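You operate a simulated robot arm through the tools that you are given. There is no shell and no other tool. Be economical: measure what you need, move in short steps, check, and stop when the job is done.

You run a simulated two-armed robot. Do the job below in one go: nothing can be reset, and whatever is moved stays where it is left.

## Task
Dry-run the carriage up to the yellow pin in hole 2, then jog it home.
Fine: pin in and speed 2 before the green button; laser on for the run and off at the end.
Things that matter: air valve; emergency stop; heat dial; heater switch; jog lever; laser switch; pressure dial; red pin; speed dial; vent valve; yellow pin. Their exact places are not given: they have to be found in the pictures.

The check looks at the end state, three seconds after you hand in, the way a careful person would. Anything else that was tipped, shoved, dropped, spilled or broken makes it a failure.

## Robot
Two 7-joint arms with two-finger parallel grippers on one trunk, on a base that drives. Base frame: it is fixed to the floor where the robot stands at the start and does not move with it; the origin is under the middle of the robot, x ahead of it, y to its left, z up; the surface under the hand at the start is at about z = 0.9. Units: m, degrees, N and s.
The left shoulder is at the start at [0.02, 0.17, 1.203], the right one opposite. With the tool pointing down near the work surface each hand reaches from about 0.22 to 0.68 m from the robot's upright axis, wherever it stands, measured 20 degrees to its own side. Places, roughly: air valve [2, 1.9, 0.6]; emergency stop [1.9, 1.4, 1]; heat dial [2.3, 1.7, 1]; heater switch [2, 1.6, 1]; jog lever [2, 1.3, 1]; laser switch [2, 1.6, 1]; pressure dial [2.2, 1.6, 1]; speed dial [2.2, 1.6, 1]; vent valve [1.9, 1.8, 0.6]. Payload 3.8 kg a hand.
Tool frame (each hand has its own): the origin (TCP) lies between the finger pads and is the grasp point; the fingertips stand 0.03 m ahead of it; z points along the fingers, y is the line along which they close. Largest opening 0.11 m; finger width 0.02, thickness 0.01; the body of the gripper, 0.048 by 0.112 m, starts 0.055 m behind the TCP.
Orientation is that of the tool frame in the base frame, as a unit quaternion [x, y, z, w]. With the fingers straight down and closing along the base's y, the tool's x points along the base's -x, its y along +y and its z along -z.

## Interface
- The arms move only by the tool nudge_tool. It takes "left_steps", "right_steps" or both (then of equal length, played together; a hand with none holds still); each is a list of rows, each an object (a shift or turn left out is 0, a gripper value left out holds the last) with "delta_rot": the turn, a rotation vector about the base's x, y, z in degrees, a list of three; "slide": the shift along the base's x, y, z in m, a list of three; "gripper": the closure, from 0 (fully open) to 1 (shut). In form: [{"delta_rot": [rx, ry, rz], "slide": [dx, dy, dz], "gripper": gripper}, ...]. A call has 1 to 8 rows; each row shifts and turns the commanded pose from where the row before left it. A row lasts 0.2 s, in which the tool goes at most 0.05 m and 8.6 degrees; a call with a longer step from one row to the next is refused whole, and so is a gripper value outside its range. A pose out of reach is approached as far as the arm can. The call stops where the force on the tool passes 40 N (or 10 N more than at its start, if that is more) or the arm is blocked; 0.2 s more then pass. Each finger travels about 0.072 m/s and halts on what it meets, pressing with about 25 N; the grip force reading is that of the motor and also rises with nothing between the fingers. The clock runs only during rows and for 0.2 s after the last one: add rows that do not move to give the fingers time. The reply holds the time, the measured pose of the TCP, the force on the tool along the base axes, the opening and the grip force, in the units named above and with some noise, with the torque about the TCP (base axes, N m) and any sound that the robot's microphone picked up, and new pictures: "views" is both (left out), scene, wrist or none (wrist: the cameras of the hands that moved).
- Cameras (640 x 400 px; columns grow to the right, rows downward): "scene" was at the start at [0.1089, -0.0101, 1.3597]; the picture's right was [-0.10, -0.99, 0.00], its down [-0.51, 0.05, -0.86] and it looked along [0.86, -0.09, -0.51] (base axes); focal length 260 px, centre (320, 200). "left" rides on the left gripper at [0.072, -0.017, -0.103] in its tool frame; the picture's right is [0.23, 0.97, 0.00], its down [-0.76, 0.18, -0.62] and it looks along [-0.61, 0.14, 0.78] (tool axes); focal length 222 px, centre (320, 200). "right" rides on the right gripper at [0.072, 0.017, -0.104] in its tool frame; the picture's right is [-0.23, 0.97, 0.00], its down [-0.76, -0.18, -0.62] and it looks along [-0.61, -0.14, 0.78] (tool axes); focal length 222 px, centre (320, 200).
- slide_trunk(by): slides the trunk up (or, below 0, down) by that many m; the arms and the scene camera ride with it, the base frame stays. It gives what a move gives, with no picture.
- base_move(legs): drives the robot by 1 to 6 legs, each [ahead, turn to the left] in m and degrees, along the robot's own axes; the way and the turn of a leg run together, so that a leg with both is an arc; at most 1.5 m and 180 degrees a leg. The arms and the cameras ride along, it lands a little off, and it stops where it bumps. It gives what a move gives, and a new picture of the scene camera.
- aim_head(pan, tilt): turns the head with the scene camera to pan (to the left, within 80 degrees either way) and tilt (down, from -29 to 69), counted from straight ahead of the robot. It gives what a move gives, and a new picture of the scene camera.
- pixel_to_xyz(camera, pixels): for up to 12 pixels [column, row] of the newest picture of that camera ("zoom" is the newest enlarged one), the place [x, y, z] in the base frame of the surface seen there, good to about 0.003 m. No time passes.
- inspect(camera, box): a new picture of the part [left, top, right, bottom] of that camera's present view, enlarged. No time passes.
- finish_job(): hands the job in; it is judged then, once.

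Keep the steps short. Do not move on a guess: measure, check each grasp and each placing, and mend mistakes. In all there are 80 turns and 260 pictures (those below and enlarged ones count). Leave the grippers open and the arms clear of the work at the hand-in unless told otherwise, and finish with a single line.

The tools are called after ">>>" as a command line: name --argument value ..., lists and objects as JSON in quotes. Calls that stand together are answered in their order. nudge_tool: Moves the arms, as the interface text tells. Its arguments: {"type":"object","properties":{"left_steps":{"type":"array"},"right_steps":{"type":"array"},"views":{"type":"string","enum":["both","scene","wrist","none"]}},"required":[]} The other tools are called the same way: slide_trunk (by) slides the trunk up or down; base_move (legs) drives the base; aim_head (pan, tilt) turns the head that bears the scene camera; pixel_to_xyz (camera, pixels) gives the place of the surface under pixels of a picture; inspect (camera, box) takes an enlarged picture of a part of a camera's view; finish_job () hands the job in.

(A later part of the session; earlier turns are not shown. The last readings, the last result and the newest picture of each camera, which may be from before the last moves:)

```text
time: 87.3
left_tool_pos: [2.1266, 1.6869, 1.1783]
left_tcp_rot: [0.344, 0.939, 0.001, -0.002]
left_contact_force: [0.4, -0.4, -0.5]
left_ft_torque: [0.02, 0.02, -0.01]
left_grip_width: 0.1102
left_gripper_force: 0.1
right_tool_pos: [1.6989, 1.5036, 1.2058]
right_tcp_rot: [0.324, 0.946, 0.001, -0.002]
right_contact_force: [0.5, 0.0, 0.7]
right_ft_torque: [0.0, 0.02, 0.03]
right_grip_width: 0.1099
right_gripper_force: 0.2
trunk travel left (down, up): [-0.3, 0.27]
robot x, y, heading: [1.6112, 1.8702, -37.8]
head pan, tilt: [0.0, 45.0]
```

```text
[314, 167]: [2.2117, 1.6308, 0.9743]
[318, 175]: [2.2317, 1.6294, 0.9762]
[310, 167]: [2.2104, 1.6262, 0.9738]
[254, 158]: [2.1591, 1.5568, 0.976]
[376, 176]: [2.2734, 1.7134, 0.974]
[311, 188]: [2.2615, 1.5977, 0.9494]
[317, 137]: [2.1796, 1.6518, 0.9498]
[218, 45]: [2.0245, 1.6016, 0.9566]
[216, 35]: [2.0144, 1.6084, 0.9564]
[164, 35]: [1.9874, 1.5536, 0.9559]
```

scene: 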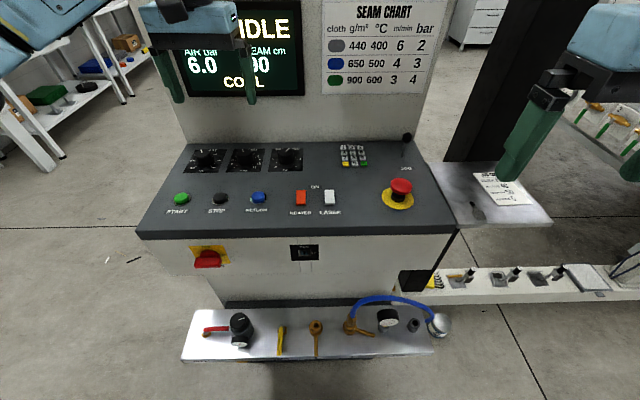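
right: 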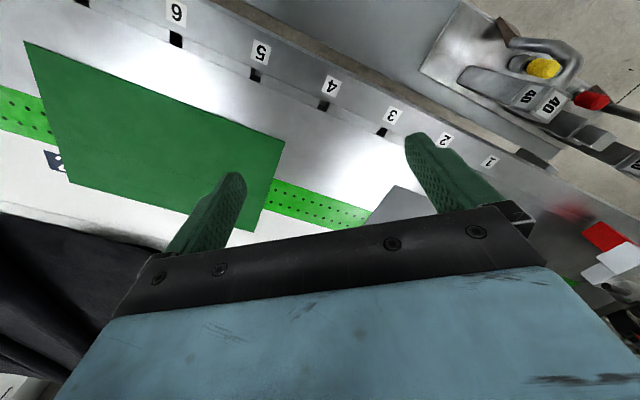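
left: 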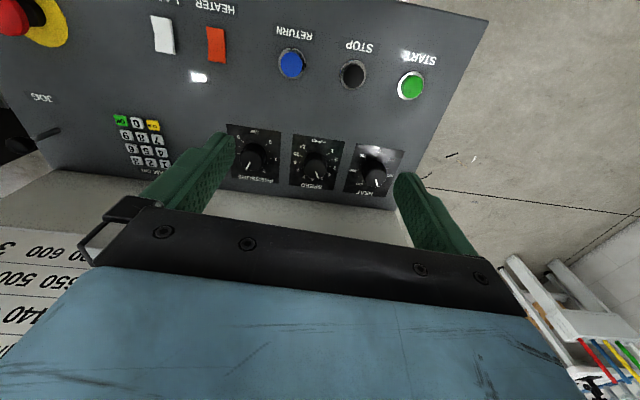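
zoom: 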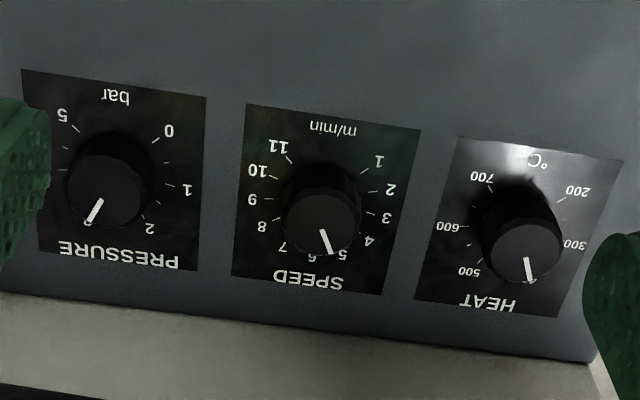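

The speed pointer is at 5 with scale steps of 27°, so I need about +81° (counter-clockwise) to reach 2. I'll do it in two grips. First I move above the knob at (2.213,1.629) with the hand pre-turned -20°.

>>> nudge_tool --left_steps '[{"slide": [0.022, -0.0145, 0], "delta_rot": [0, 0, -7], "gripper": 0.45}, {"slide": [0.022, -0.0145, 0], "delta_rot": [0, 0, -7]}, {"slide": [0.021, -0.0145, -0.02], "delta_rot": [0, 0, -6]}, {"slide": [0.021, -0.0145, -0.03]}, {"slide": [0, 0, -0.04]}, {"slide": [0, 0, -0.04]}, {}]'

>>> inspect --camera "scene" --box '[140, 60, 340, 210]'

```text
time: 88.9
left_tool_pos: [2.1899, 1.6441, 1.0766]
left_tcp_rot: [0.502, 0.865, 0.0, 0.0]
left_contact_force: [1.4, -0.1, 0.1]
left_ft_torque: [0.0, 0.02, -0.02]
left_grip_width: 0.0605
left_gripper_force: 0.1
left hand out of reach, approached as far as the arm can: row 3, 4
right_tool_pos: [1.6967, 1.5044, 1.2056]
right_tcp_rot: [0.324, 0.946, 0.001, 0.0]
right_contact_force: [0.2, 0.9, 0.1]
right_ft_torque: [-0.03, 0.03, 0.02]
right_grip_width: 0.1101
right_gripper_force: 0.1
trunk travel left (down, up): [-0.3, 0.27]
robot x, y, heading: [1.6096, 1.8705, -37.4]
head pan, tilt: [0.0, 45.0]
```

scene: 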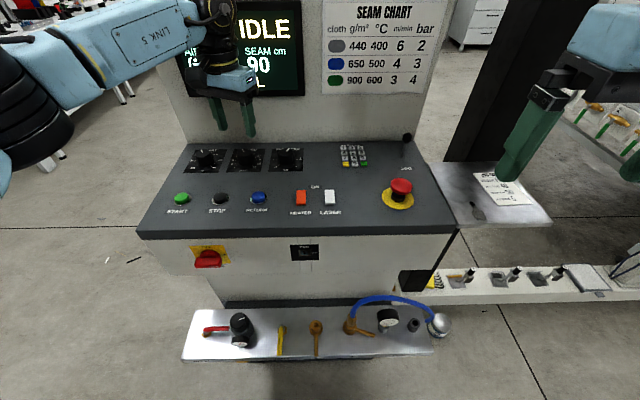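
left: 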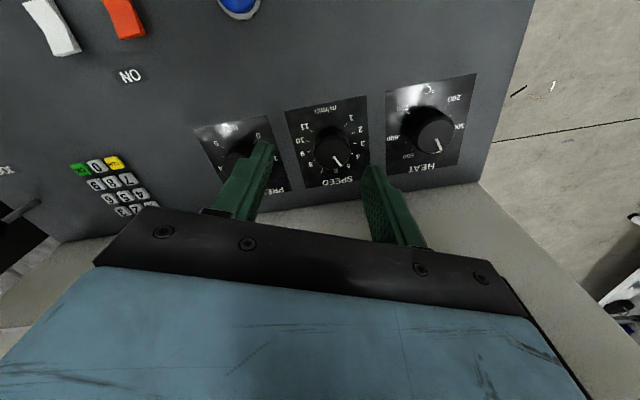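

```text
2.67 times, centred on (240, 135) of scene
```

zoom: 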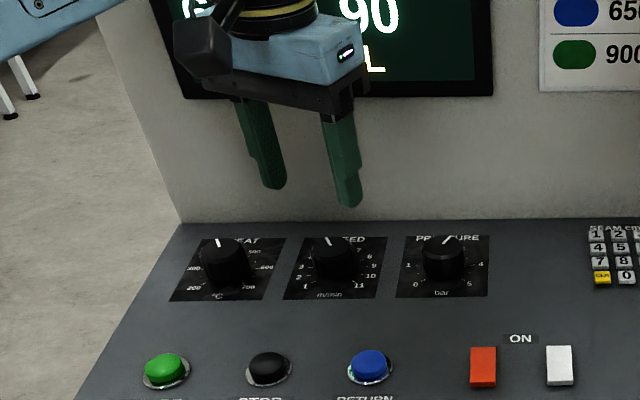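

That is the end of the reach, so I need the base about 6 cm closer. I pull the hand back and look down to check the clearance to the valve shelf.

>>> nudge_tool --left_steps '[{"slide": [-0.03, 0.02, 0.03]}, {"slide": [-0.03, 0.02, 0.03]}, {"slide": [-0.02, 0.02, 0]}]' --views "none"

>>> aim_head --pan 0 --tilt 69

```text
time: 89.7
left_tool_pos: [2.1107, 1.7066, 1.1392]
left_tcp_rot: [0.501, 0.865, -0.001, 0.0]
left_contact_force: [0.5, -0.7, -0.4]
left_ft_torque: [0.0, 0.01, 0.01]
left_grip_width: 0.0606
left_gripper_force: 0.2
right_tool_pos: [1.6981, 1.5042, 1.2081]
right_tcp_rot: [0.324, 0.946, 0.0, 0.0]
right_contact_force: [0.0, 0.9, 0.2]
right_ft_torque: [-0.01, 0.01, 0.01]
right_grip_width: 0.11
right_gripper_force: 0.1
trunk travel left (down, up): [-0.3, 0.27]
robot x, y, heading: [1.6096, 1.8708, -37.7]
head pan, tilt: [0.0, 45.0]
```

```text
time: 90.5
left_tool_pos: [2.1109, 1.7037, 1.1379]
left_tcp_rot: [0.501, 0.865, 0.0, 0.001]
left_contact_force: [-0.6, 0.7, 0.2]
left_ft_torque: [-0.02, -0.01, 0.01]
left_grip_width: 0.0605
left_gripper_force: 0.1
right_tool_pos: [1.6978, 1.5045, 1.2067]
right_tcp_rot: [0.324, 0.946, 0.0, -0.001]
right_contact_force: [0.1, -0.2, 0.8]
right_ft_torque: [-0.02, -0.02, 0.01]
right_grip_width: 0.1101
right_gripper_force: 0.0
trunk travel left (down, up): [-0.3, 0.27]
robot x, y, heading: [1.6074, 1.8683, -37.7]
head pan, tilt: [0.0, 68.8]
```

scene: 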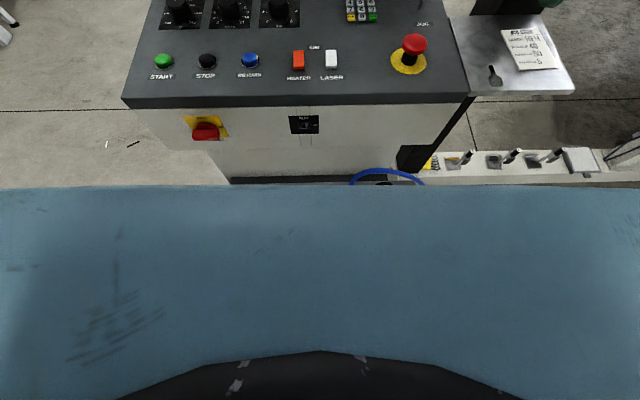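

>>> pixel_to_xyz --camera "scene" --pixels '[[320, 192], [320, 260], [100, 192], [560, 195], [380, 172], [320, 181]]'

```text
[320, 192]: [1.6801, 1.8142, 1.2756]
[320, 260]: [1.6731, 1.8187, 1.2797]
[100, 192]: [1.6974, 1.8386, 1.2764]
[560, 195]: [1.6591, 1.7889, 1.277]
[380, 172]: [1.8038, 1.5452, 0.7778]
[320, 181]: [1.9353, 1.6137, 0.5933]
```

The chest is only 9 cm ahead of the axis, so there is room. I advance 5 cm.

>>> base_move --legs '[[0.05, 0]]'

>>> aim_head --pan 0 --tilt 45

```text
time: 91.5
left_tool_pos: [2.1506, 1.6728, 1.1375]
left_tcp_rot: [0.502, 0.865, 0.0, -0.001]
left_contact_force: [0.0, 0.1, 0.1]
left_ft_torque: [0.04, 0.04, -0.02]
left_grip_width: 0.0606
left_gripper_force: 0.2
right_tool_pos: [1.7378, 1.4733, 1.2069]
right_tcp_rot: [0.323, 0.946, 0.001, -0.001]
right_contact_force: [0.4, 0.1, -0.5]
right_ft_torque: [0.03, 0.01, 0.01]
right_grip_width: 0.1101
right_gripper_force: 0.1
trunk travel left (down, up): [-0.3, 0.27]
robot x, y, heading: [1.6511, 1.8407, -37.9]
head pan, tilt: [0.0, 68.8]
```

scene: 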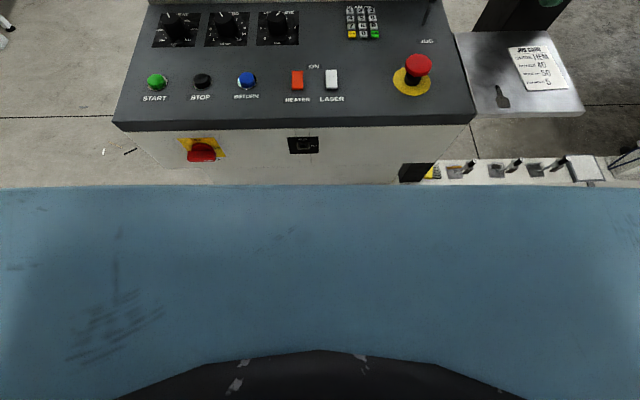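

```text
time: 92.3
left_tool_pos: [2.1515, 1.6745, 1.1377]
left_tcp_rot: [0.502, 0.865, 0.0, 0.0]
left_contact_force: [-0.2, 0.2, -0.2]
left_ft_torque: [-0.01, 0.02, 0.04]
left_grip_width: 0.0607
left_gripper_force: 0.1
right_tool_pos: [1.7366, 1.4733, 1.2059]
right_tcp_rot: [0.323, 0.946, 0.0, 0.0]
right_contact_force: [-0.4, -0.2, -0.5]
right_ft_torque: [0.02, -0.04, -0.01]
right_grip_width: 0.11
right_gripper_force: 0.1
trunk travel left (down, up): [-0.3, 0.27]
robot x, y, heading: [1.6482, 1.8371, -37.6]
head pan, tilt: [0.0, 45.0]
```

scene: 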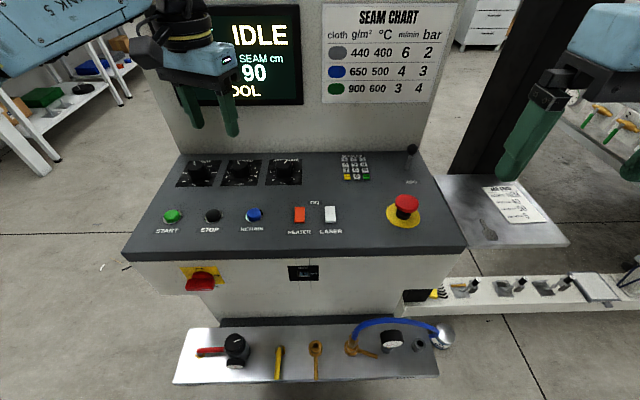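

The base moved with no contact. Now I go over the speed knob at z≈1.03 and look through the wrist camera.

>>> nudge_tool --left_steps '[{"slide": [0.02, -0.015, -0.02]}, {"slide": [0.02, -0.015, -0.03]}, {"slide": [0.0215, -0.015, -0.03]}, {"slide": [0, 0, -0.025]}, {}]' --views "wrist"

>>> inspect --camera "left" --box '[240, 90, 440, 230]'

>>> inspect --camera "scene" --box '[140, 60, 340, 210]'

```text
time: 93.5
left_tool_pos: [2.2105, 1.6301, 1.0321]
left_tcp_rot: [0.502, 0.865, 0.0, -0.001]
left_contact_force: [0.1, 0.4, 0.1]
left_ft_torque: [0.01, 0.04, 0.01]
left_grip_width: 0.0604
left_gripper_force: 0.1
right_tool_pos: [1.7378, 1.4742, 1.2068]
right_tcp_rot: [0.324, 0.946, 0.001, -0.001]
right_contact_force: [0.6, -1.1, 0.2]
right_ft_torque: [0.03, 0.0, 0.0]
right_grip_width: 0.1099
right_gripper_force: 0.0
trunk travel left (down, up): [-0.3, 0.27]
robot x, y, heading: [1.6471, 1.8392, -37.7]
head pan, tilt: [0.0, 45.0]
```

left: 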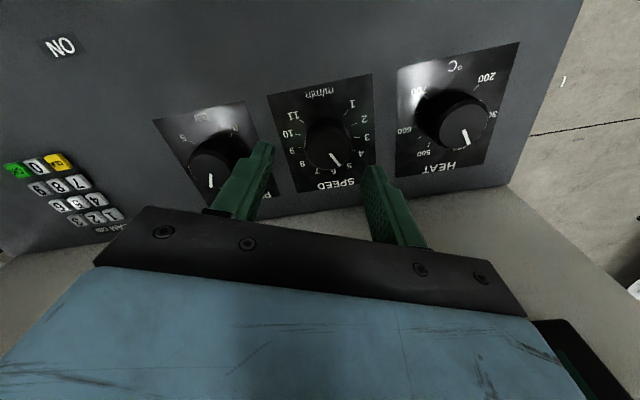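

```text
2.86 times, centred on (340, 160) of left
```

zoom: 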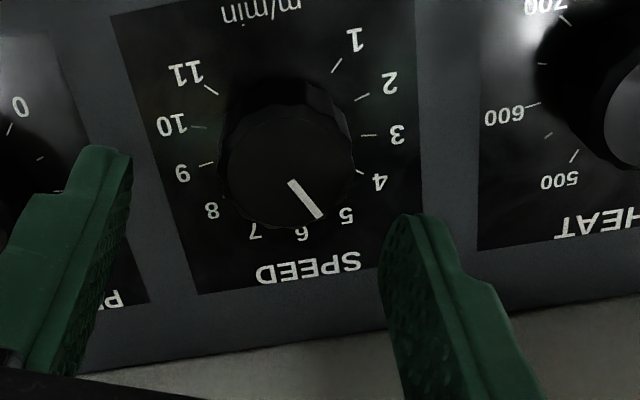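

```text
2.67 times, centred on (240, 135) of scene
```

zoom: 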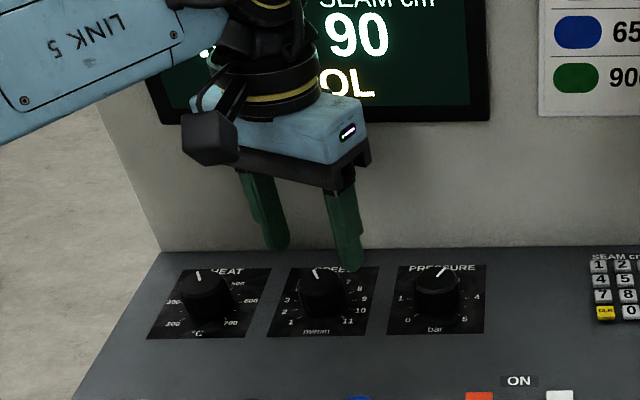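

The pointer reads 5. The wrist view shows the knob axis about 7 mm off along the closing line, so I correct, lower over the knob, and close.

>>> nudge_tool --left_steps '[{"slide": [0.0062, 0.0018, -0.015]}, {"slide": [0, 0, -0.02]}, {"slide": [0, 0, -0.01]}, {}]' --views "wrist"

>>> inspect --camera "left" --box '[240, 90, 440, 230]'

```text
time: 94.5
left_tool_pos: [2.2174, 1.6305, 0.988]
left_tcp_rot: [0.502, 0.865, 0.0, 0.0]
left_contact_force: [1.0, 0.4, -0.2]
left_ft_torque: [-0.02, 0.02, 0.0]
left_grip_width: 0.0604
left_gripper_force: 0.2
right_tool_pos: [1.7363, 1.4739, 1.206]
right_tcp_rot: [0.324, 0.946, 0.001, -0.001]
right_contact_force: [-0.2, -0.8, 0.0]
right_ft_torque: [0.02, 0.03, -0.03]
right_grip_width: 0.1102
right_gripper_force: 0.0
trunk travel left (down, up): [-0.3, 0.27]
robot x, y, heading: [1.6529, 1.8384, -37.7]
head pan, tilt: [0.0, 45.0]
```

left: 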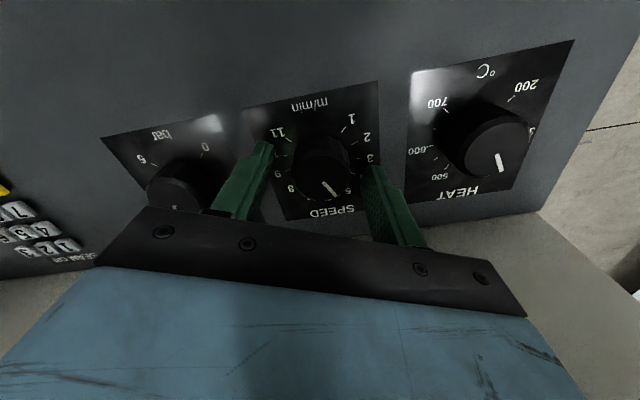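

```text
2.86 times, centred on (340, 160) of left
```

zoom: 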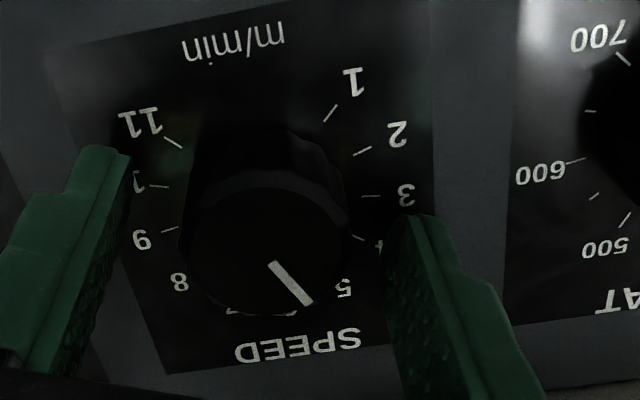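

The knob is centred within 1–2 mm. I close on it and turn +40°.

>>> nudge_tool --left_steps '[{"gripper": 0.7}, {"gripper": 0.85}, {"gripper": 0.85}, {"delta_rot": [0, 0, 8]}, {"delta_rot": [0, 0, 8]}, {"delta_rot": [0, 0, 8]}, {"delta_rot": [0, 0, 8]}, {"delta_rot": [0, 0, 8]}]' --views "wrist"

>>> inspect --camera "left" --box '[240, 90, 440, 230]'

```text
time: 96.3
left_tool_pos: [2.2166, 1.6306, 0.9875]
left_tcp_rot: [0.174, 0.985, 0.0, 0.0]
left_contact_force: [5.7, -1.7, -2.0]
left_ft_torque: [0.37, 0.05, -0.01]
left_grip_width: 0.0375
left_gripper_force: 44.6
right_tool_pos: [1.7372, 1.4742, 1.2064]
right_tcp_rot: [0.323, 0.946, 0.0, -0.001]
right_contact_force: [-1.0, 0.0, 0.8]
right_ft_torque: [0.02, -0.01, -0.02]
right_grip_width: 0.1102
right_gripper_force: 0.2
trunk travel left (down, up): [-0.3, 0.27]
robot x, y, heading: [1.649, 1.84, -37.9]
head pan, tilt: [0.0, 45.0]
```

left: 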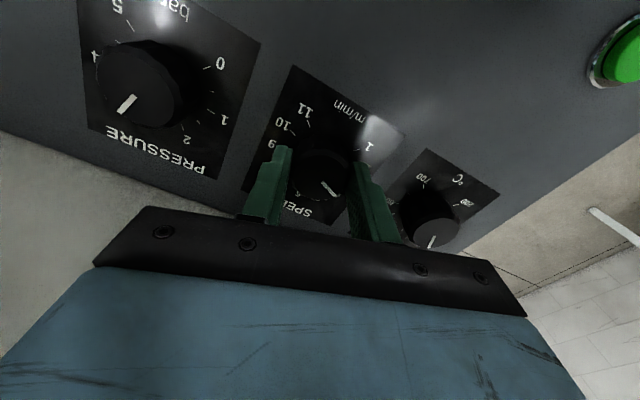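

```text
2.86 times, centred on (340, 160) of left
```

zoom: 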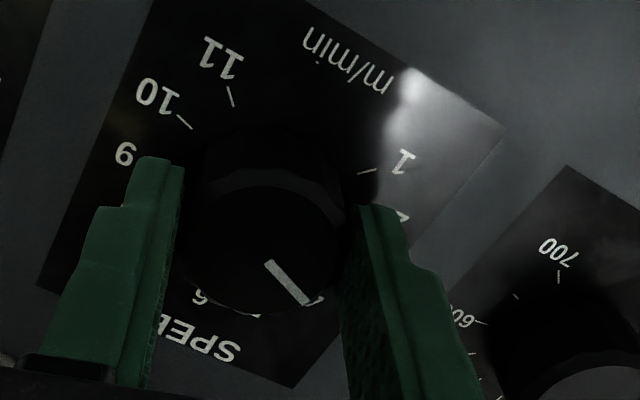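

The knob turned along with the hand. I continue +40° in the same grip.

>>> nudge_tool --left_steps '[{"delta_rot": [0, 0, 8]}, {"delta_rot": [0, 0, 8]}, {"delta_rot": [0, 0, 8]}, {"delta_rot": [0, 0, 8]}, {"delta_rot": [0, 0, 8]}, {}]' --views "both"

>>> inspect --camera "left" --box '[240, 90, 440, 230]'

```text
time: 97.7
left_tool_pos: [2.218, 1.6302, 0.9872]
left_tcp_rot: [-0.173, 0.985, -0.001, 0.001]
left_contact_force: [9.7, -4.8, 2.4]
left_ft_torque: [0.05, 0.07, 0.02]
left_grip_width: 0.0376
left_gripper_force: 45.4
right_tool_pos: [1.7366, 1.4723, 1.2075]
right_tcp_rot: [0.324, 0.946, 0.001, -0.001]
right_contact_force: [-0.6, -0.4, -0.2]
right_ft_torque: [0.02, 0.01, -0.04]
right_grip_width: 0.1099
right_gripper_force: 0.1
trunk travel left (down, up): [-0.3, 0.27]
robot x, y, heading: [1.6529, 1.8434, -38.0]
head pan, tilt: [0.0, 45.0]
```

scene: 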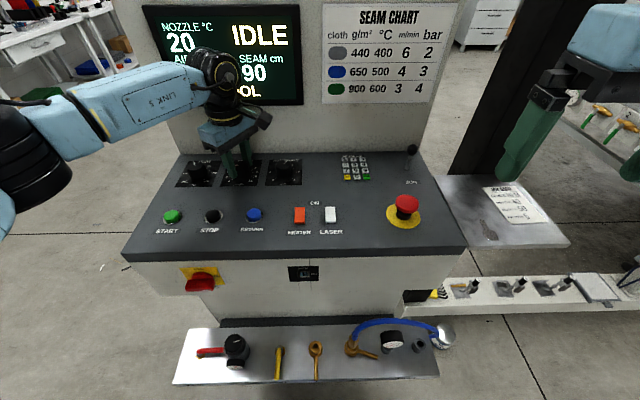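
left: 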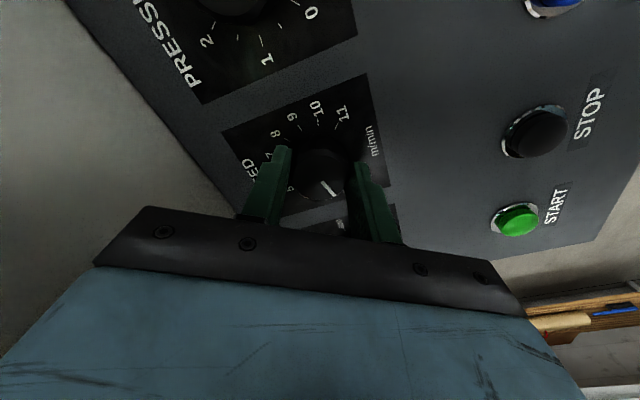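

```text
2.86 times, centred on (340, 160) of left
```

zoom: 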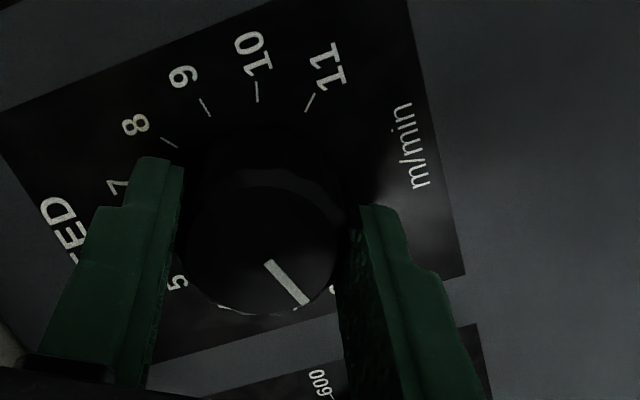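

Rotated 80° in total. I open, rise, and check the pointer.

>>> nudge_tool --left_steps '[{"gripper": 0.6}, {"gripper": 0.45}, {"slide": [0, 0, 0.03]}, {"slide": [0, 0, 0.04]}, {"slide": [-0.03, 0.025, 0.03]}, {"slide": [-0.03, 0.025, 0.02], "delta_rot": [0, 0, -8]}, {"slide": [0, 0, 0], "delta_rot": [0, 0, -8]}, {"delta_rot": [0, 0, -8]}]' --views "both"

>>> inspect --camera "left" --box '[240, 90, 440, 230]'

>>> inspect --camera "scene" --box '[160, 140, 340, 250]'

```text
time: 99.5
left_tool_pos: [2.158, 1.6818, 1.109]
left_tcp_rot: [0.039, 0.999, 0.0, 0.0]
left_contact_force: [0.6, -0.4, 0.2]
left_ft_torque: [-0.03, -0.02, -0.03]
left_grip_width: 0.0606
left_gripper_force: 0.0
right_tool_pos: [1.7362, 1.4747, 1.2076]
right_tcp_rot: [0.323, 0.946, 0.0, 0.0]
right_contact_force: [0.2, -0.2, 0.1]
right_ft_torque: [0.01, -0.01, 0.04]
right_grip_width: 0.1102
right_gripper_force: 0.0
trunk travel left (down, up): [-0.3, 0.27]
robot x, y, heading: [1.6477, 1.8387, -37.8]
head pan, tilt: [0.0, 45.0]
```

scene: 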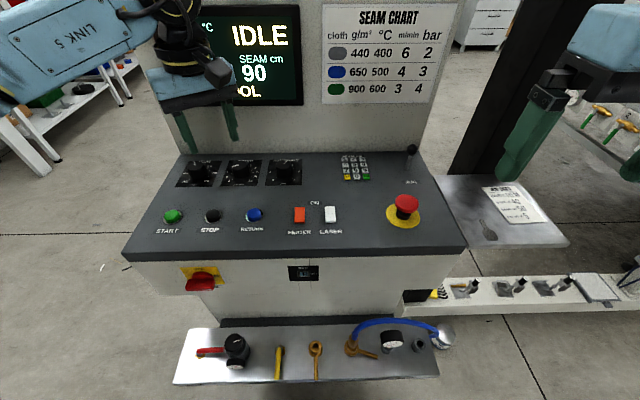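
left: 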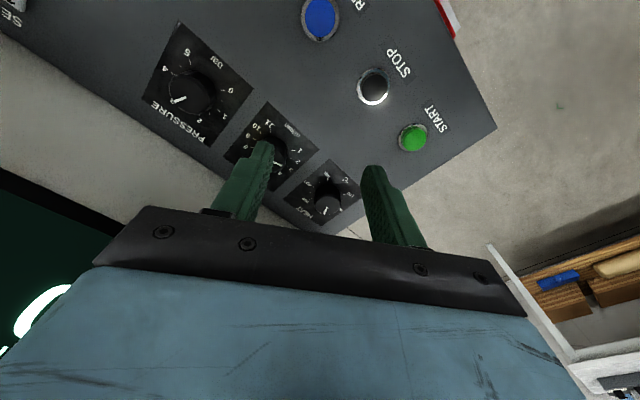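

```text
2.86 times, centred on (340, 160) of left
```

zoom: 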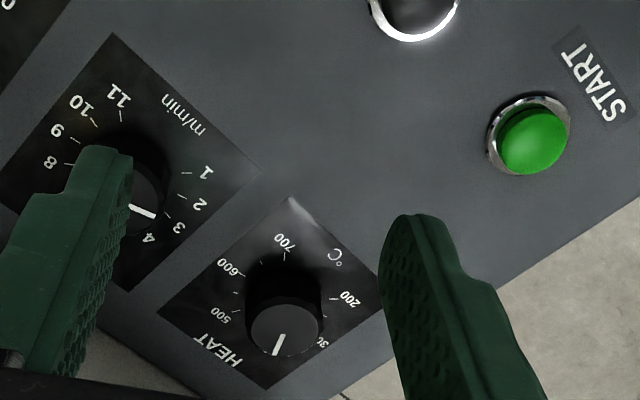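

```text
3.56 times, centred on (250, 195) of scene
```

zoom: 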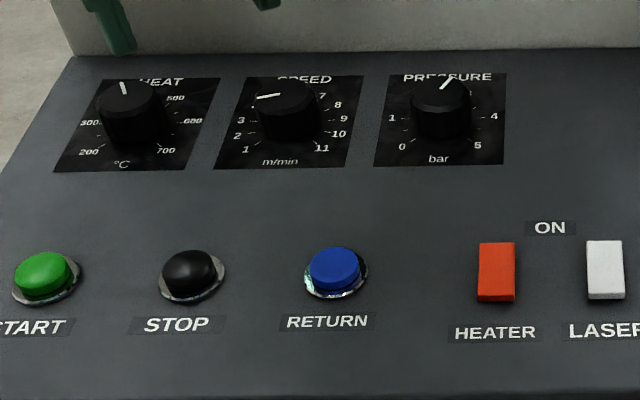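

The pointer now lies near 2–3. I zoom closer to judge it exactly.

>>> inspect --camera "scene" --box '[218, 152, 268, 192]'

>>> inspect --camera "left" --box '[230, 100, 330, 170]'

```text
10.00 times, centred on (243, 172) of scene
```

zoom: 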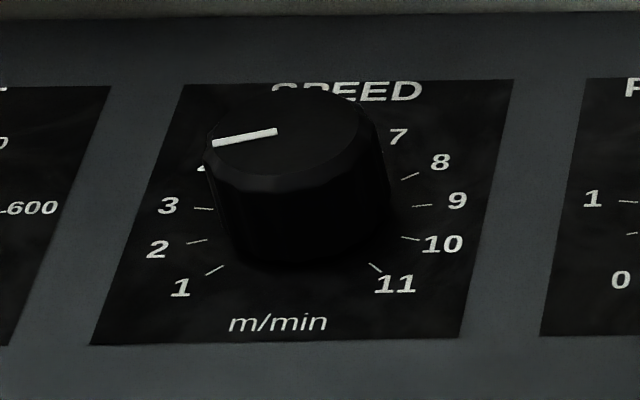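

```text
5.71 times, centred on (280, 135) of left
```

zoom: 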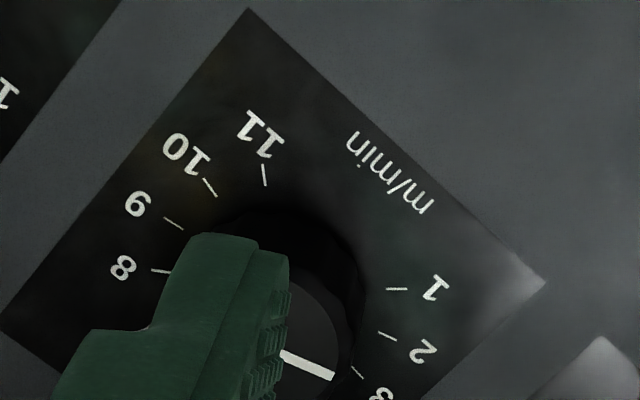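

The pointer is parallel to the "2" tick, so the speed is 2. The laser rocker's far end is higher (z 0.961 against 0.953), which means off, and "ON" is on the far side. I send the closed right hand above the far half, and the left hand above START at a safe height.

>>> nudge_tool --right_steps '[{"slide": [0.038, 0.01, 0], "gripper": 1.0}, {"slide": [0.038, 0.01, 0]}, {"slide": [0.038, 0.01, 0]}, {"slide": [0.038, 0.01, -0.02]}, {"slide": [0.038, 0.01, -0.02]}, {"slide": [0.038, 0.01, -0.02]}, {"slide": [0.031, 0.0065, -0.03]}, {"slide": [0, 0, -0.03]}]' --left_steps '[{"slide": [0.001, 0.02, 0.01], "gripper": 1.0, "delta_rot": [0, 0, -8]}, {"slide": [0.001, 0.02, 0.01], "delta_rot": [0, 0, -8]}, {"slide": [0.001, 0.02, 0], "delta_rot": [0, 0, -8]}, {"slide": [0.001, 0.02, 0], "delta_rot": [0, 0, -8]}, {"slide": [0.001, 0.02, 0]}, {"slide": [0.003, 0.019, 0]}, {}, {}]'

>>> inspect --camera "scene" --box '[240, 120, 400, 230]'

```text
time: 101.3
left_tool_pos: [2.1648, 1.7986, 1.1286]
left_tcp_rot: [0.311, 0.95, 0.0, 0.0]
left_contact_force: [-0.1, -0.1, 0.4]
left_ft_torque: [0.01, 0.02, -0.03]
left_grip_width: 0.0
left_gripper_force: 24.5
right_tool_pos: [1.9943, 1.5392, 1.0862]
right_tcp_rot: [0.325, 0.946, 0.002, 0.0]
right_contact_force: [0.1, -0.7, 0.8]
right_ft_torque: [-0.01, -0.01, -0.01]
right_grip_width: 0.0002
right_gripper_force: 25.0
trunk travel left (down, up): [-0.3, 0.27]
robot x, y, heading: [1.6495, 1.8396, -37.7]
head pan, tilt: [0.0, 45.0]
```

scene: 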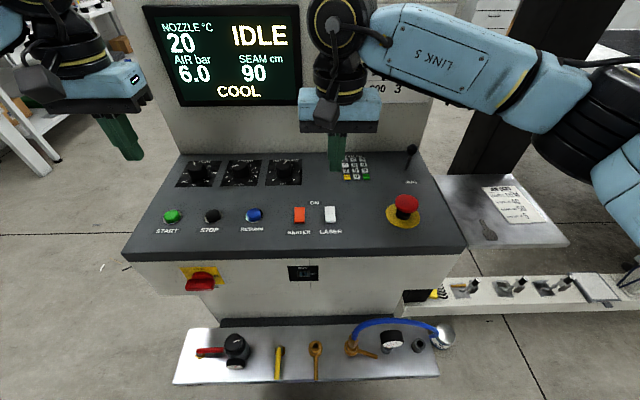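
right: 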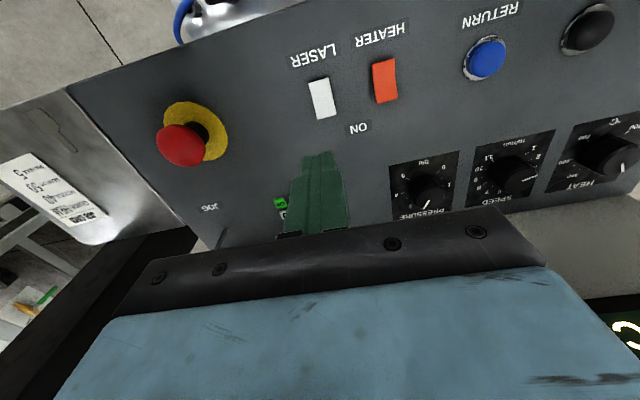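
left: 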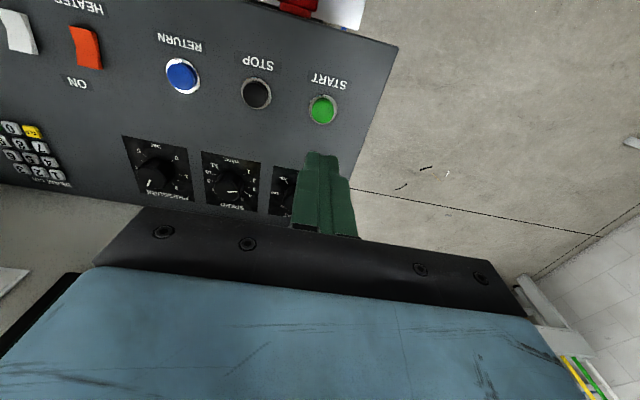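

```text
3.64 times, centred on (320, 175) of scene
```

zoom: 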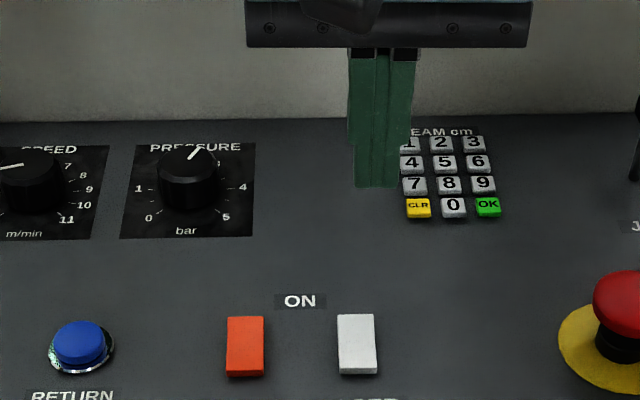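

Now I measure the switch ends with the right wrist camera (switch at about (322,98)), and START with the left wrist camera.

>>> inspect --camera "right" --box '[280, 50, 420, 140]'

>>> pixel_to_xyz --camera "right" --pixels '[[322, 98], [326, 113], [319, 84], [324, 108], [320, 89], [385, 82], [388, 97], [381, 66]]'

>>> pixel_to_xyz --camera "left" --pixels '[[322, 108], [322, 104], [322, 113], [256, 92]]'

```text
4.44 times, centred on (350, 95) of right
```

zoom: 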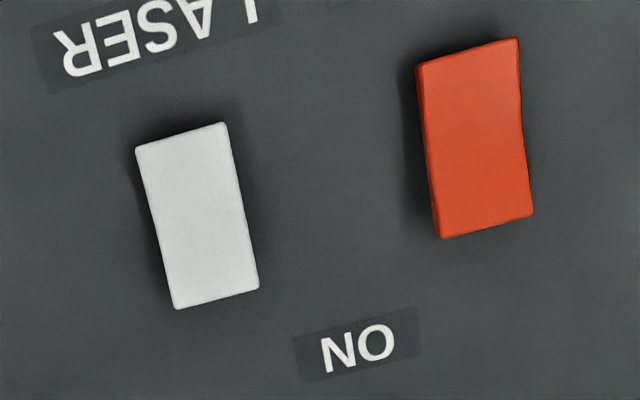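

```text
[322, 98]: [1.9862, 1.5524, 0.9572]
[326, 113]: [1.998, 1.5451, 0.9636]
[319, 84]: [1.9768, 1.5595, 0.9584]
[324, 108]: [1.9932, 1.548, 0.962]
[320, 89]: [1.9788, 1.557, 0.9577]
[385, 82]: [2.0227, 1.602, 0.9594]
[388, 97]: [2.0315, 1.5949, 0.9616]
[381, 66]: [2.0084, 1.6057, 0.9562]
```

```text
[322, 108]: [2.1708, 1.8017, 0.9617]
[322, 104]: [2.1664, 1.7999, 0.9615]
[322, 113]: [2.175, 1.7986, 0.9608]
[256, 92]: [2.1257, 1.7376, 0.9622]
```

I align the right fingertip over the far end of the laser rocker at (1.998,1.544), lower and press.

>>> nudge_tool --right_steps '[{"slide": [0.0037, 0.005, -0.03]}, {"slide": [0, 0, -0.04]}, {"slide": [0, 0, -0.015]}, {"slide": [0, 0, -0.006]}, {"slide": [0, 0, -0.004]}, {"slide": [0, 0, -0.004]}, {}]' --views "wrist"

>>> inspect --camera "scene" --box '[260, 160, 380, 240]'

```text
time: 102.9
left_tool_pos: [2.1667, 1.7993, 1.1283]
left_tcp_rot: [0.311, 0.95, 0.0, -0.001]
left_contact_force: [0.6, 0.0, -0.2]
left_ft_torque: [0.01, -0.01, 0.0]
left_grip_width: 0.0
left_gripper_force: 24.9
right_tool_pos: [1.9995, 1.5459, 0.9876]
right_tcp_rot: [0.324, 0.946, 0.001, 0.002]
right_contact_force: [0.2, -0.3, 10.4]
right_ft_torque: [-0.06, -0.05, 0.03]
right_grip_width: 0.0
right_gripper_force: 24.9
trunk travel left (down, up): [-0.3, 0.27]
robot x, y, heading: [1.6485, 1.8409, -38.0]
head pan, tilt: [0.0, 45.0]
```

right: 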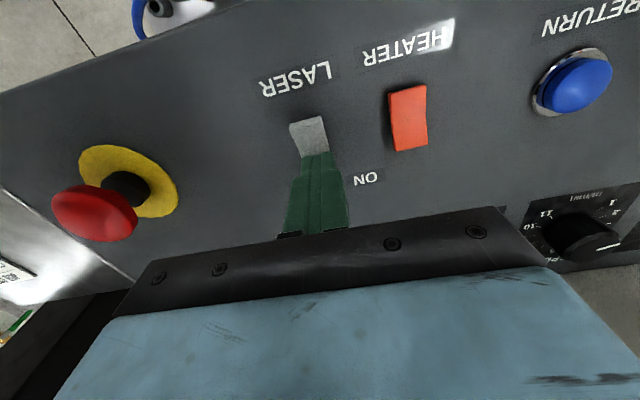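

```text
5.00 times, centred on (320, 200) of scene
```

zoom: 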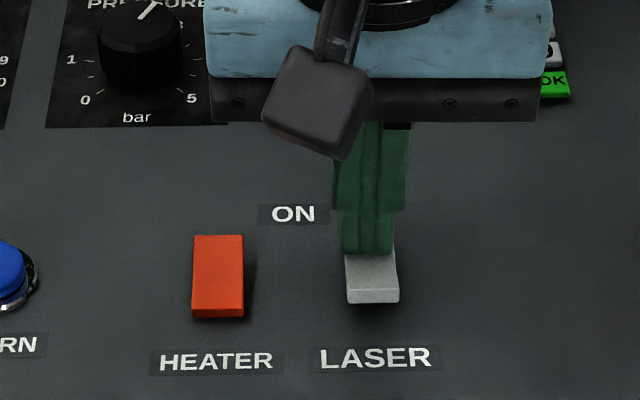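

The rocker tipped over: its near end is raised now. I lift the hand away and check.

>>> nudge_tool --right_steps '[{"slide": [0, 0, 0.03]}, {"slide": [0, 0, 0.04]}, {"slide": [-0.02, -0.02, 0.03]}, {"slide": [-0.02, -0.03, 0]}, {"slide": [-0.02, -0.03, 0]}, {"slide": [-0.02, -0.03, 0]}]' --views "both"

>>> inspect --camera "scene" --box '[260, 160, 380, 240]'

>>> pixel_to_xyz --camera "scene" --pixels '[[330, 209], [329, 220], [300, 208], [299, 220]]'

```text
time: 104.3
left_tool_pos: [2.1655, 1.7984, 1.1295]
left_tcp_rot: [0.312, 0.95, 0.0, 0.0]
left_contact_force: [-0.7, 0.2, 1.0]
left_ft_torque: [0.0, 0.0, 0.02]
left_grip_width: 0.0
left_gripper_force: 24.9
right_tool_pos: [1.919, 1.4341, 1.0867]
right_tcp_rot: [0.324, 0.946, 0.001, -0.001]
right_contact_force: [-0.9, -0.4, 0.6]
right_ft_torque: [0.05, -0.05, 0.0]
right_grip_width: 0.0002
right_gripper_force: 25.4
trunk travel left (down, up): [-0.3, 0.27]
robot x, y, heading: [1.6491, 1.8356, -37.7]
head pan, tilt: [0.0, 45.0]
```

scene: 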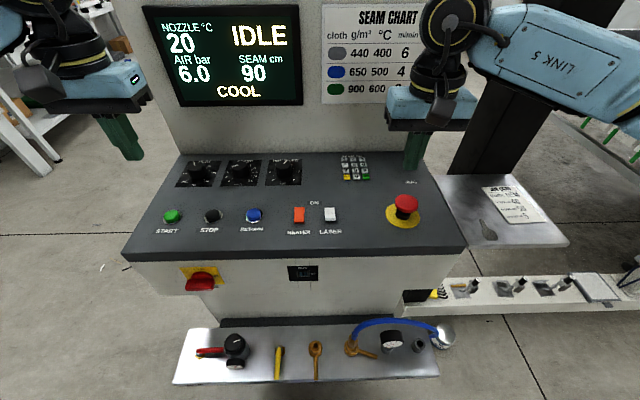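
right: 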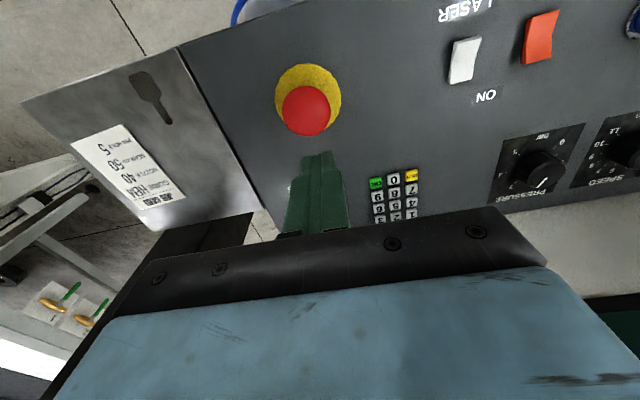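

```text
5.00 times, centred on (320, 200) of scene
```

zoom: 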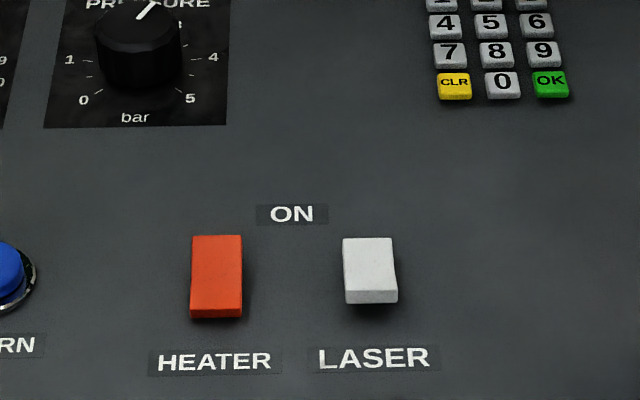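

```text
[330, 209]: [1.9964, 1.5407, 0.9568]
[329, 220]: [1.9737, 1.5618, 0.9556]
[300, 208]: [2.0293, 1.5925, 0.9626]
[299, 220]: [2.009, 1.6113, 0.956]
```

The laser rocker is flipped against the heater's, so the laser is on and the heater still off. The pin is in and the speed is 2. I press START with the left fingertips.

>>> nudge_tool --left_steps '[{"slide": [0.003, 0.001, -0.045]}, {"slide": [0, 0, -0.045]}, {"slide": [0, 0, -0.04]}, {"slide": [0, 0, -0.006]}, {"slide": [0, 0, -0.004]}, {"slide": [0, 0, 0.02]}, {"slide": [0, 0, 0.04]}, {"slide": [0, 0, 0.04]}]' --right_steps '[{"slide": [-0.02, 0.02, 0.03]}, {"slide": [-0.02, 0.02, 0.03]}, {"slide": [-0.02, 0.0, 0.03]}, {}, {}, {}, {}, {}]' --views "scene"

>>> inspect --camera "scene" --box '[130, 0, 310, 110]'

```text
time: 106.1
left_tool_pos: [2.1681, 1.8014, 1.0901]
left_tcp_rot: [0.311, 0.95, 0.001, 0.0]
left_contact_force: [-0.3, 0.7, 0.3]
left_ft_torque: [0.01, 0.02, 0.02]
left_grip_width: 0.0
left_gripper_force: 25.1
right_tool_pos: [1.8591, 1.4753, 1.1765]
right_tcp_rot: [0.325, 0.946, 0.001, 0.001]
right_contact_force: [0.1, 0.2, 0.8]
right_ft_torque: [0.0, -0.04, 0.0]
right_grip_width: 0.0
right_gripper_force: 25.2
trunk travel left (down, up): [-0.3, 0.27]
robot x, y, heading: [1.6492, 1.8415, -37.8]
head pan, tilt: [0.0, 45.0]
heard: click
```

scene: 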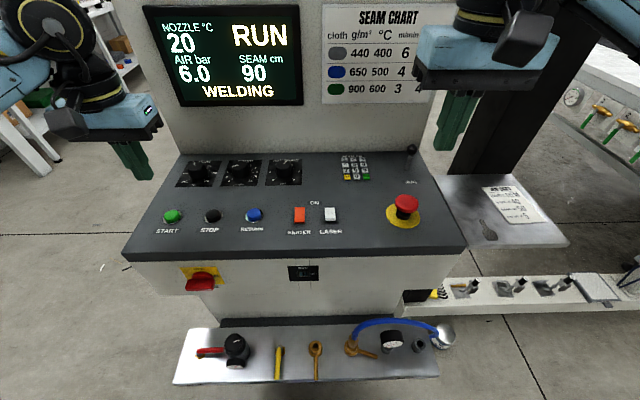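

```text
3.56 times, centred on (220, 55) of scene
```

zoom: 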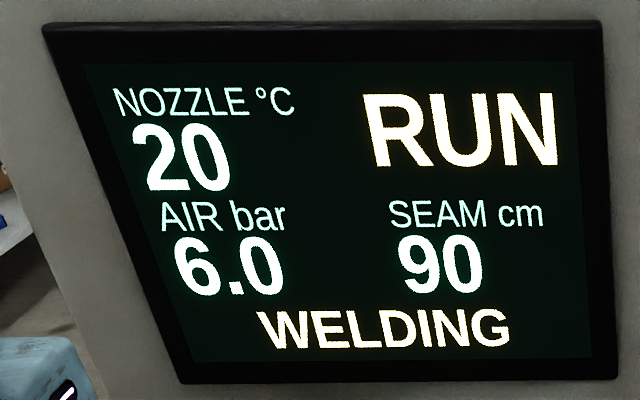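

It clicked and the display shows RUN / WELDING, nozzle 20°C. I turn the head right to watch the carriage.

>>> aim_head --pan -78 --tilt 20

>>> nudge_tool --left_steps '[{}, {}, {}, {}, {}, {}, {}, {}]' --views "none"

>>> nudge_tool --left_steps '[{}, {}, {}, {}, {}, {}, {}, {}]' --views "scene"

```text
time: 107.7
left_tool_pos: [2.1682, 1.802, 1.0871]
left_tcp_rot: [0.311, 0.95, 0.0, 0.0]
left_contact_force: [0.0, 0.2, -0.3]
left_ft_torque: [0.0, -0.02, 0.0]
left_grip_width: 0.0
left_gripper_force: 24.8
right_tool_pos: [1.8596, 1.4754, 1.1764]
right_tcp_rot: [0.325, 0.946, 0.0, -0.001]
right_contact_force: [0.7, 0.2, -0.2]
right_ft_torque: [0.03, -0.02, 0.0]
right_grip_width: 0.0
right_gripper_force: 25.0
trunk travel left (down, up): [-0.3, 0.27]
robot x, y, heading: [1.6496, 1.8406, -38.0]
head pan, tilt: [-78.0, 20.0]
```

scene: 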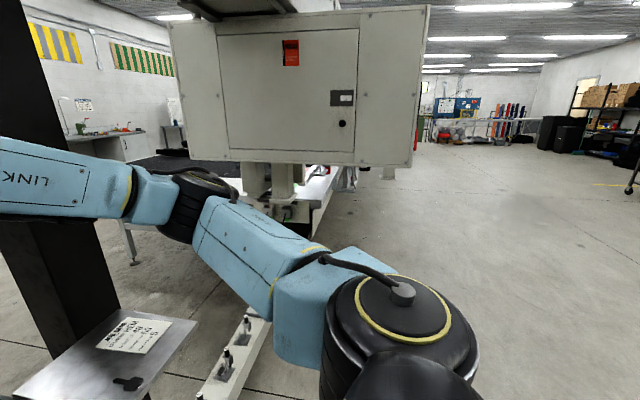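

```text
time: 109.5
left_tool_pos: [2.1678, 1.8022, 1.0893]
left_tcp_rot: [0.312, 0.95, 0.0, 0.0]
left_contact_force: [0.0, -0.2, 0.3]
left_ft_torque: [0.04, -0.02, 0.01]
left_grip_width: 0.0002
left_gripper_force: 24.3
right_tool_pos: [1.8604, 1.4758, 1.1751]
right_tcp_rot: [0.324, 0.946, 0.0, 0.0]
right_contact_force: [0.3, -0.3, 0.7]
right_ft_torque: [0.01, 0.03, 0.0]
right_grip_width: 0.0
right_gripper_force: 25.1
trunk travel left (down, up): [-0.3, 0.27]
robot x, y, heading: [1.6454, 1.8396, -37.7]
head pan, tilt: [-78.0, 20.0]
```

```text
time: 111.2
left_tool_pos: [2.1682, 1.8016, 1.0868]
left_tcp_rot: [0.31, 0.951, 0.0, -0.001]
left_contact_force: [0.4, 1.5, -0.5]
left_ft_torque: [0.01, -0.02, 0.01]
left_grip_width: 0.0001
left_gripper_force: 24.9
right_tool_pos: [1.8597, 1.476, 1.1762]
right_tcp_rot: [0.324, 0.946, 0.0, -0.001]
right_contact_force: [-0.6, -0.5, 0.3]
right_ft_torque: [-0.01, 0.04, 0.01]
right_grip_width: 0.0
right_gripper_force: 24.8
trunk travel left (down, up): [-0.3, 0.27]
robot x, y, heading: [1.6515, 1.8382, -37.6]
head pan, tilt: [-78.0, 20.0]
```

scene: 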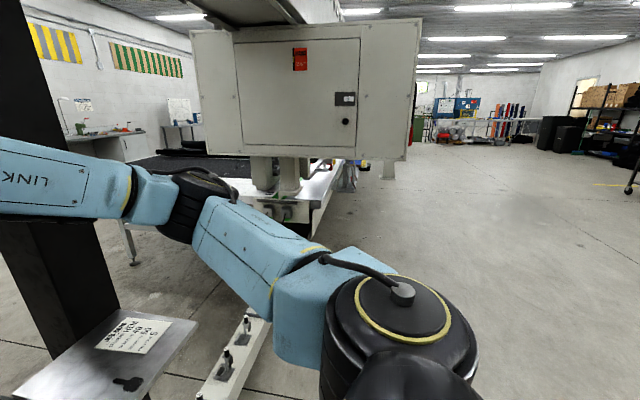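

The big box is the carriage and it is moving away along the beam. I note its place and keep waiting.

>>> pixel_to_xyz --camera "scene" --pixels '[[300, 100], [390, 100]]'

>>> nudge_tool --left_steps '[{}, {}, {}, {}, {}, {}, {}, {}]' --views "none"

>>> nudge_tool --left_steps '[{}, {}, {}, {}, {}, {}, {}, {}]' --views "none"

>>> nudge_tool --left_steps '[{}, {}, {}, {}, {}, {}, {}, {}]' --views "none"

>>> nudge_tool --left_steps '[{}, {}, {}, {}, {}, {}, {}, {}]' --views "scene"

>>> pixel_to_xyz --camera "scene" --pixels '[[300, 100], [390, 100]]'

>>> aim_head --pan 0 --tilt 30

```text
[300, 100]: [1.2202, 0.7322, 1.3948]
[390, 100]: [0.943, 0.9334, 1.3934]
```

```text
time: 113.0
left_tool_pos: [2.1681, 1.8019, 1.088]
left_tcp_rot: [0.311, 0.95, 0.0, 0.0]
left_contact_force: [-0.7, -0.3, -0.2]
left_ft_torque: [-0.06, -0.01, 0.01]
left_grip_width: 0.0
left_gripper_force: 25.2
right_tool_pos: [1.8592, 1.4764, 1.1765]
right_tcp_rot: [0.324, 0.946, 0.0, -0.001]
right_contact_force: [-0.1, 0.0, 0.0]
right_ft_torque: [0.01, -0.01, -0.04]
right_grip_width: 0.0
right_gripper_force: 25.0
trunk travel left (down, up): [-0.3, 0.27]
robot x, y, heading: [1.647, 1.8379, -38.0]
head pan, tilt: [-78.0, 20.0]
```

```text
time: 114.8
left_tool_pos: [2.1683, 1.802, 1.0881]
left_tcp_rot: [0.312, 0.95, 0.0, 0.0]
left_contact_force: [0.5, -0.2, 0.0]
left_ft_torque: [0.0, 0.02, -0.01]
left_grip_width: 0.0001
left_gripper_force: 24.6
right_tool_pos: [1.86, 1.4762, 1.1757]
right_tcp_rot: [0.323, 0.946, 0.001, -0.001]
right_contact_force: [0.0, 0.1, -0.3]
right_ft_torque: [-0.01, -0.01, 0.0]
right_grip_width: 0.0002
right_gripper_force: 25.3
trunk travel left (down, up): [-0.3, 0.27]
robot x, y, heading: [1.6476, 1.8431, -37.4]
head pan, tilt: [-78.0, 20.0]
```

```text
time: 116.7
left_tool_pos: [2.1689, 1.8024, 1.0874]
left_tcp_rot: [0.31, 0.951, 0.0, 0.0]
left_contact_force: [0.7, 0.8, 0.2]
left_ft_torque: [-0.01, -0.02, 0.01]
left_grip_width: 0.0002
left_gripper_force: 24.8
right_tool_pos: [1.8602, 1.476, 1.1761]
right_tcp_rot: [0.324, 0.946, 0.0, -0.002]
right_contact_force: [0.2, -0.8, 0.0]
right_ft_torque: [0.03, -0.01, -0.01]
right_grip_width: 0.0
right_gripper_force: 25.4
trunk travel left (down, up): [-0.3, 0.27]
robot x, y, heading: [1.6466, 1.8396, -38.0]
head pan, tilt: [-78.0, 20.0]
```

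```text
time: 118.5
left_tool_pos: [2.1686, 1.8007, 1.0876]
left_tcp_rot: [0.311, 0.95, 0.001, 0.0]
left_contact_force: [0.2, 0.0, -0.6]
left_ft_torque: [-0.01, 0.01, -0.01]
left_grip_width: 0.0
left_gripper_force: 24.7
right_tool_pos: [1.8606, 1.4756, 1.1764]
right_tcp_rot: [0.324, 0.946, 0.001, -0.001]
right_contact_force: [0.3, -0.2, 0.1]
right_ft_torque: [0.01, 0.01, 0.0]
right_grip_width: 0.0001
right_gripper_force: 25.0
trunk travel left (down, up): [-0.3, 0.27]
robot x, y, heading: [1.6483, 1.8394, -37.7]
head pan, tilt: [-78.0, 20.0]
```

scene: 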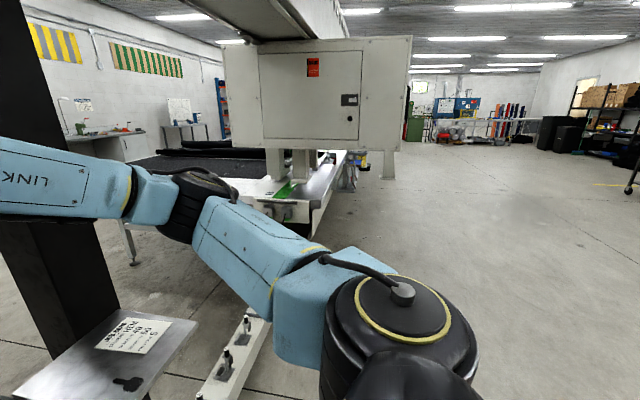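

```text
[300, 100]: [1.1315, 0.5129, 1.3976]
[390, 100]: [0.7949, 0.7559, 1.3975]
```

```text
time: 120.0
left_tool_pos: [2.1672, 1.8011, 1.088]
left_tcp_rot: [0.312, 0.95, 0.0, 0.0]
left_contact_force: [-0.1, 0.3, 0.5]
left_ft_torque: [0.01, 0.0, 0.02]
left_grip_width: 0.0001
left_gripper_force: 25.1
right_tool_pos: [1.8591, 1.477, 1.1778]
right_tcp_rot: [0.324, 0.946, 0.0, 0.0]
right_contact_force: [0.4, -0.5, -0.6]
right_ft_torque: [-0.02, 0.02, 0.0]
right_grip_width: 0.0001
right_gripper_force: 25.3
trunk travel left (down, up): [-0.3, 0.27]
robot x, y, heading: [1.6524, 1.8407, -38.1]
head pan, tilt: [0.0, 30.0]
```

scene: 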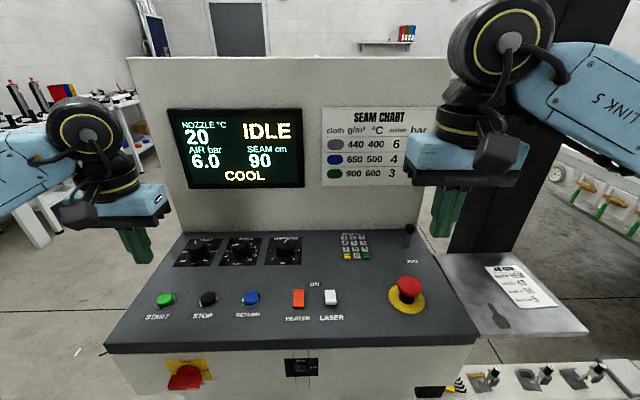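

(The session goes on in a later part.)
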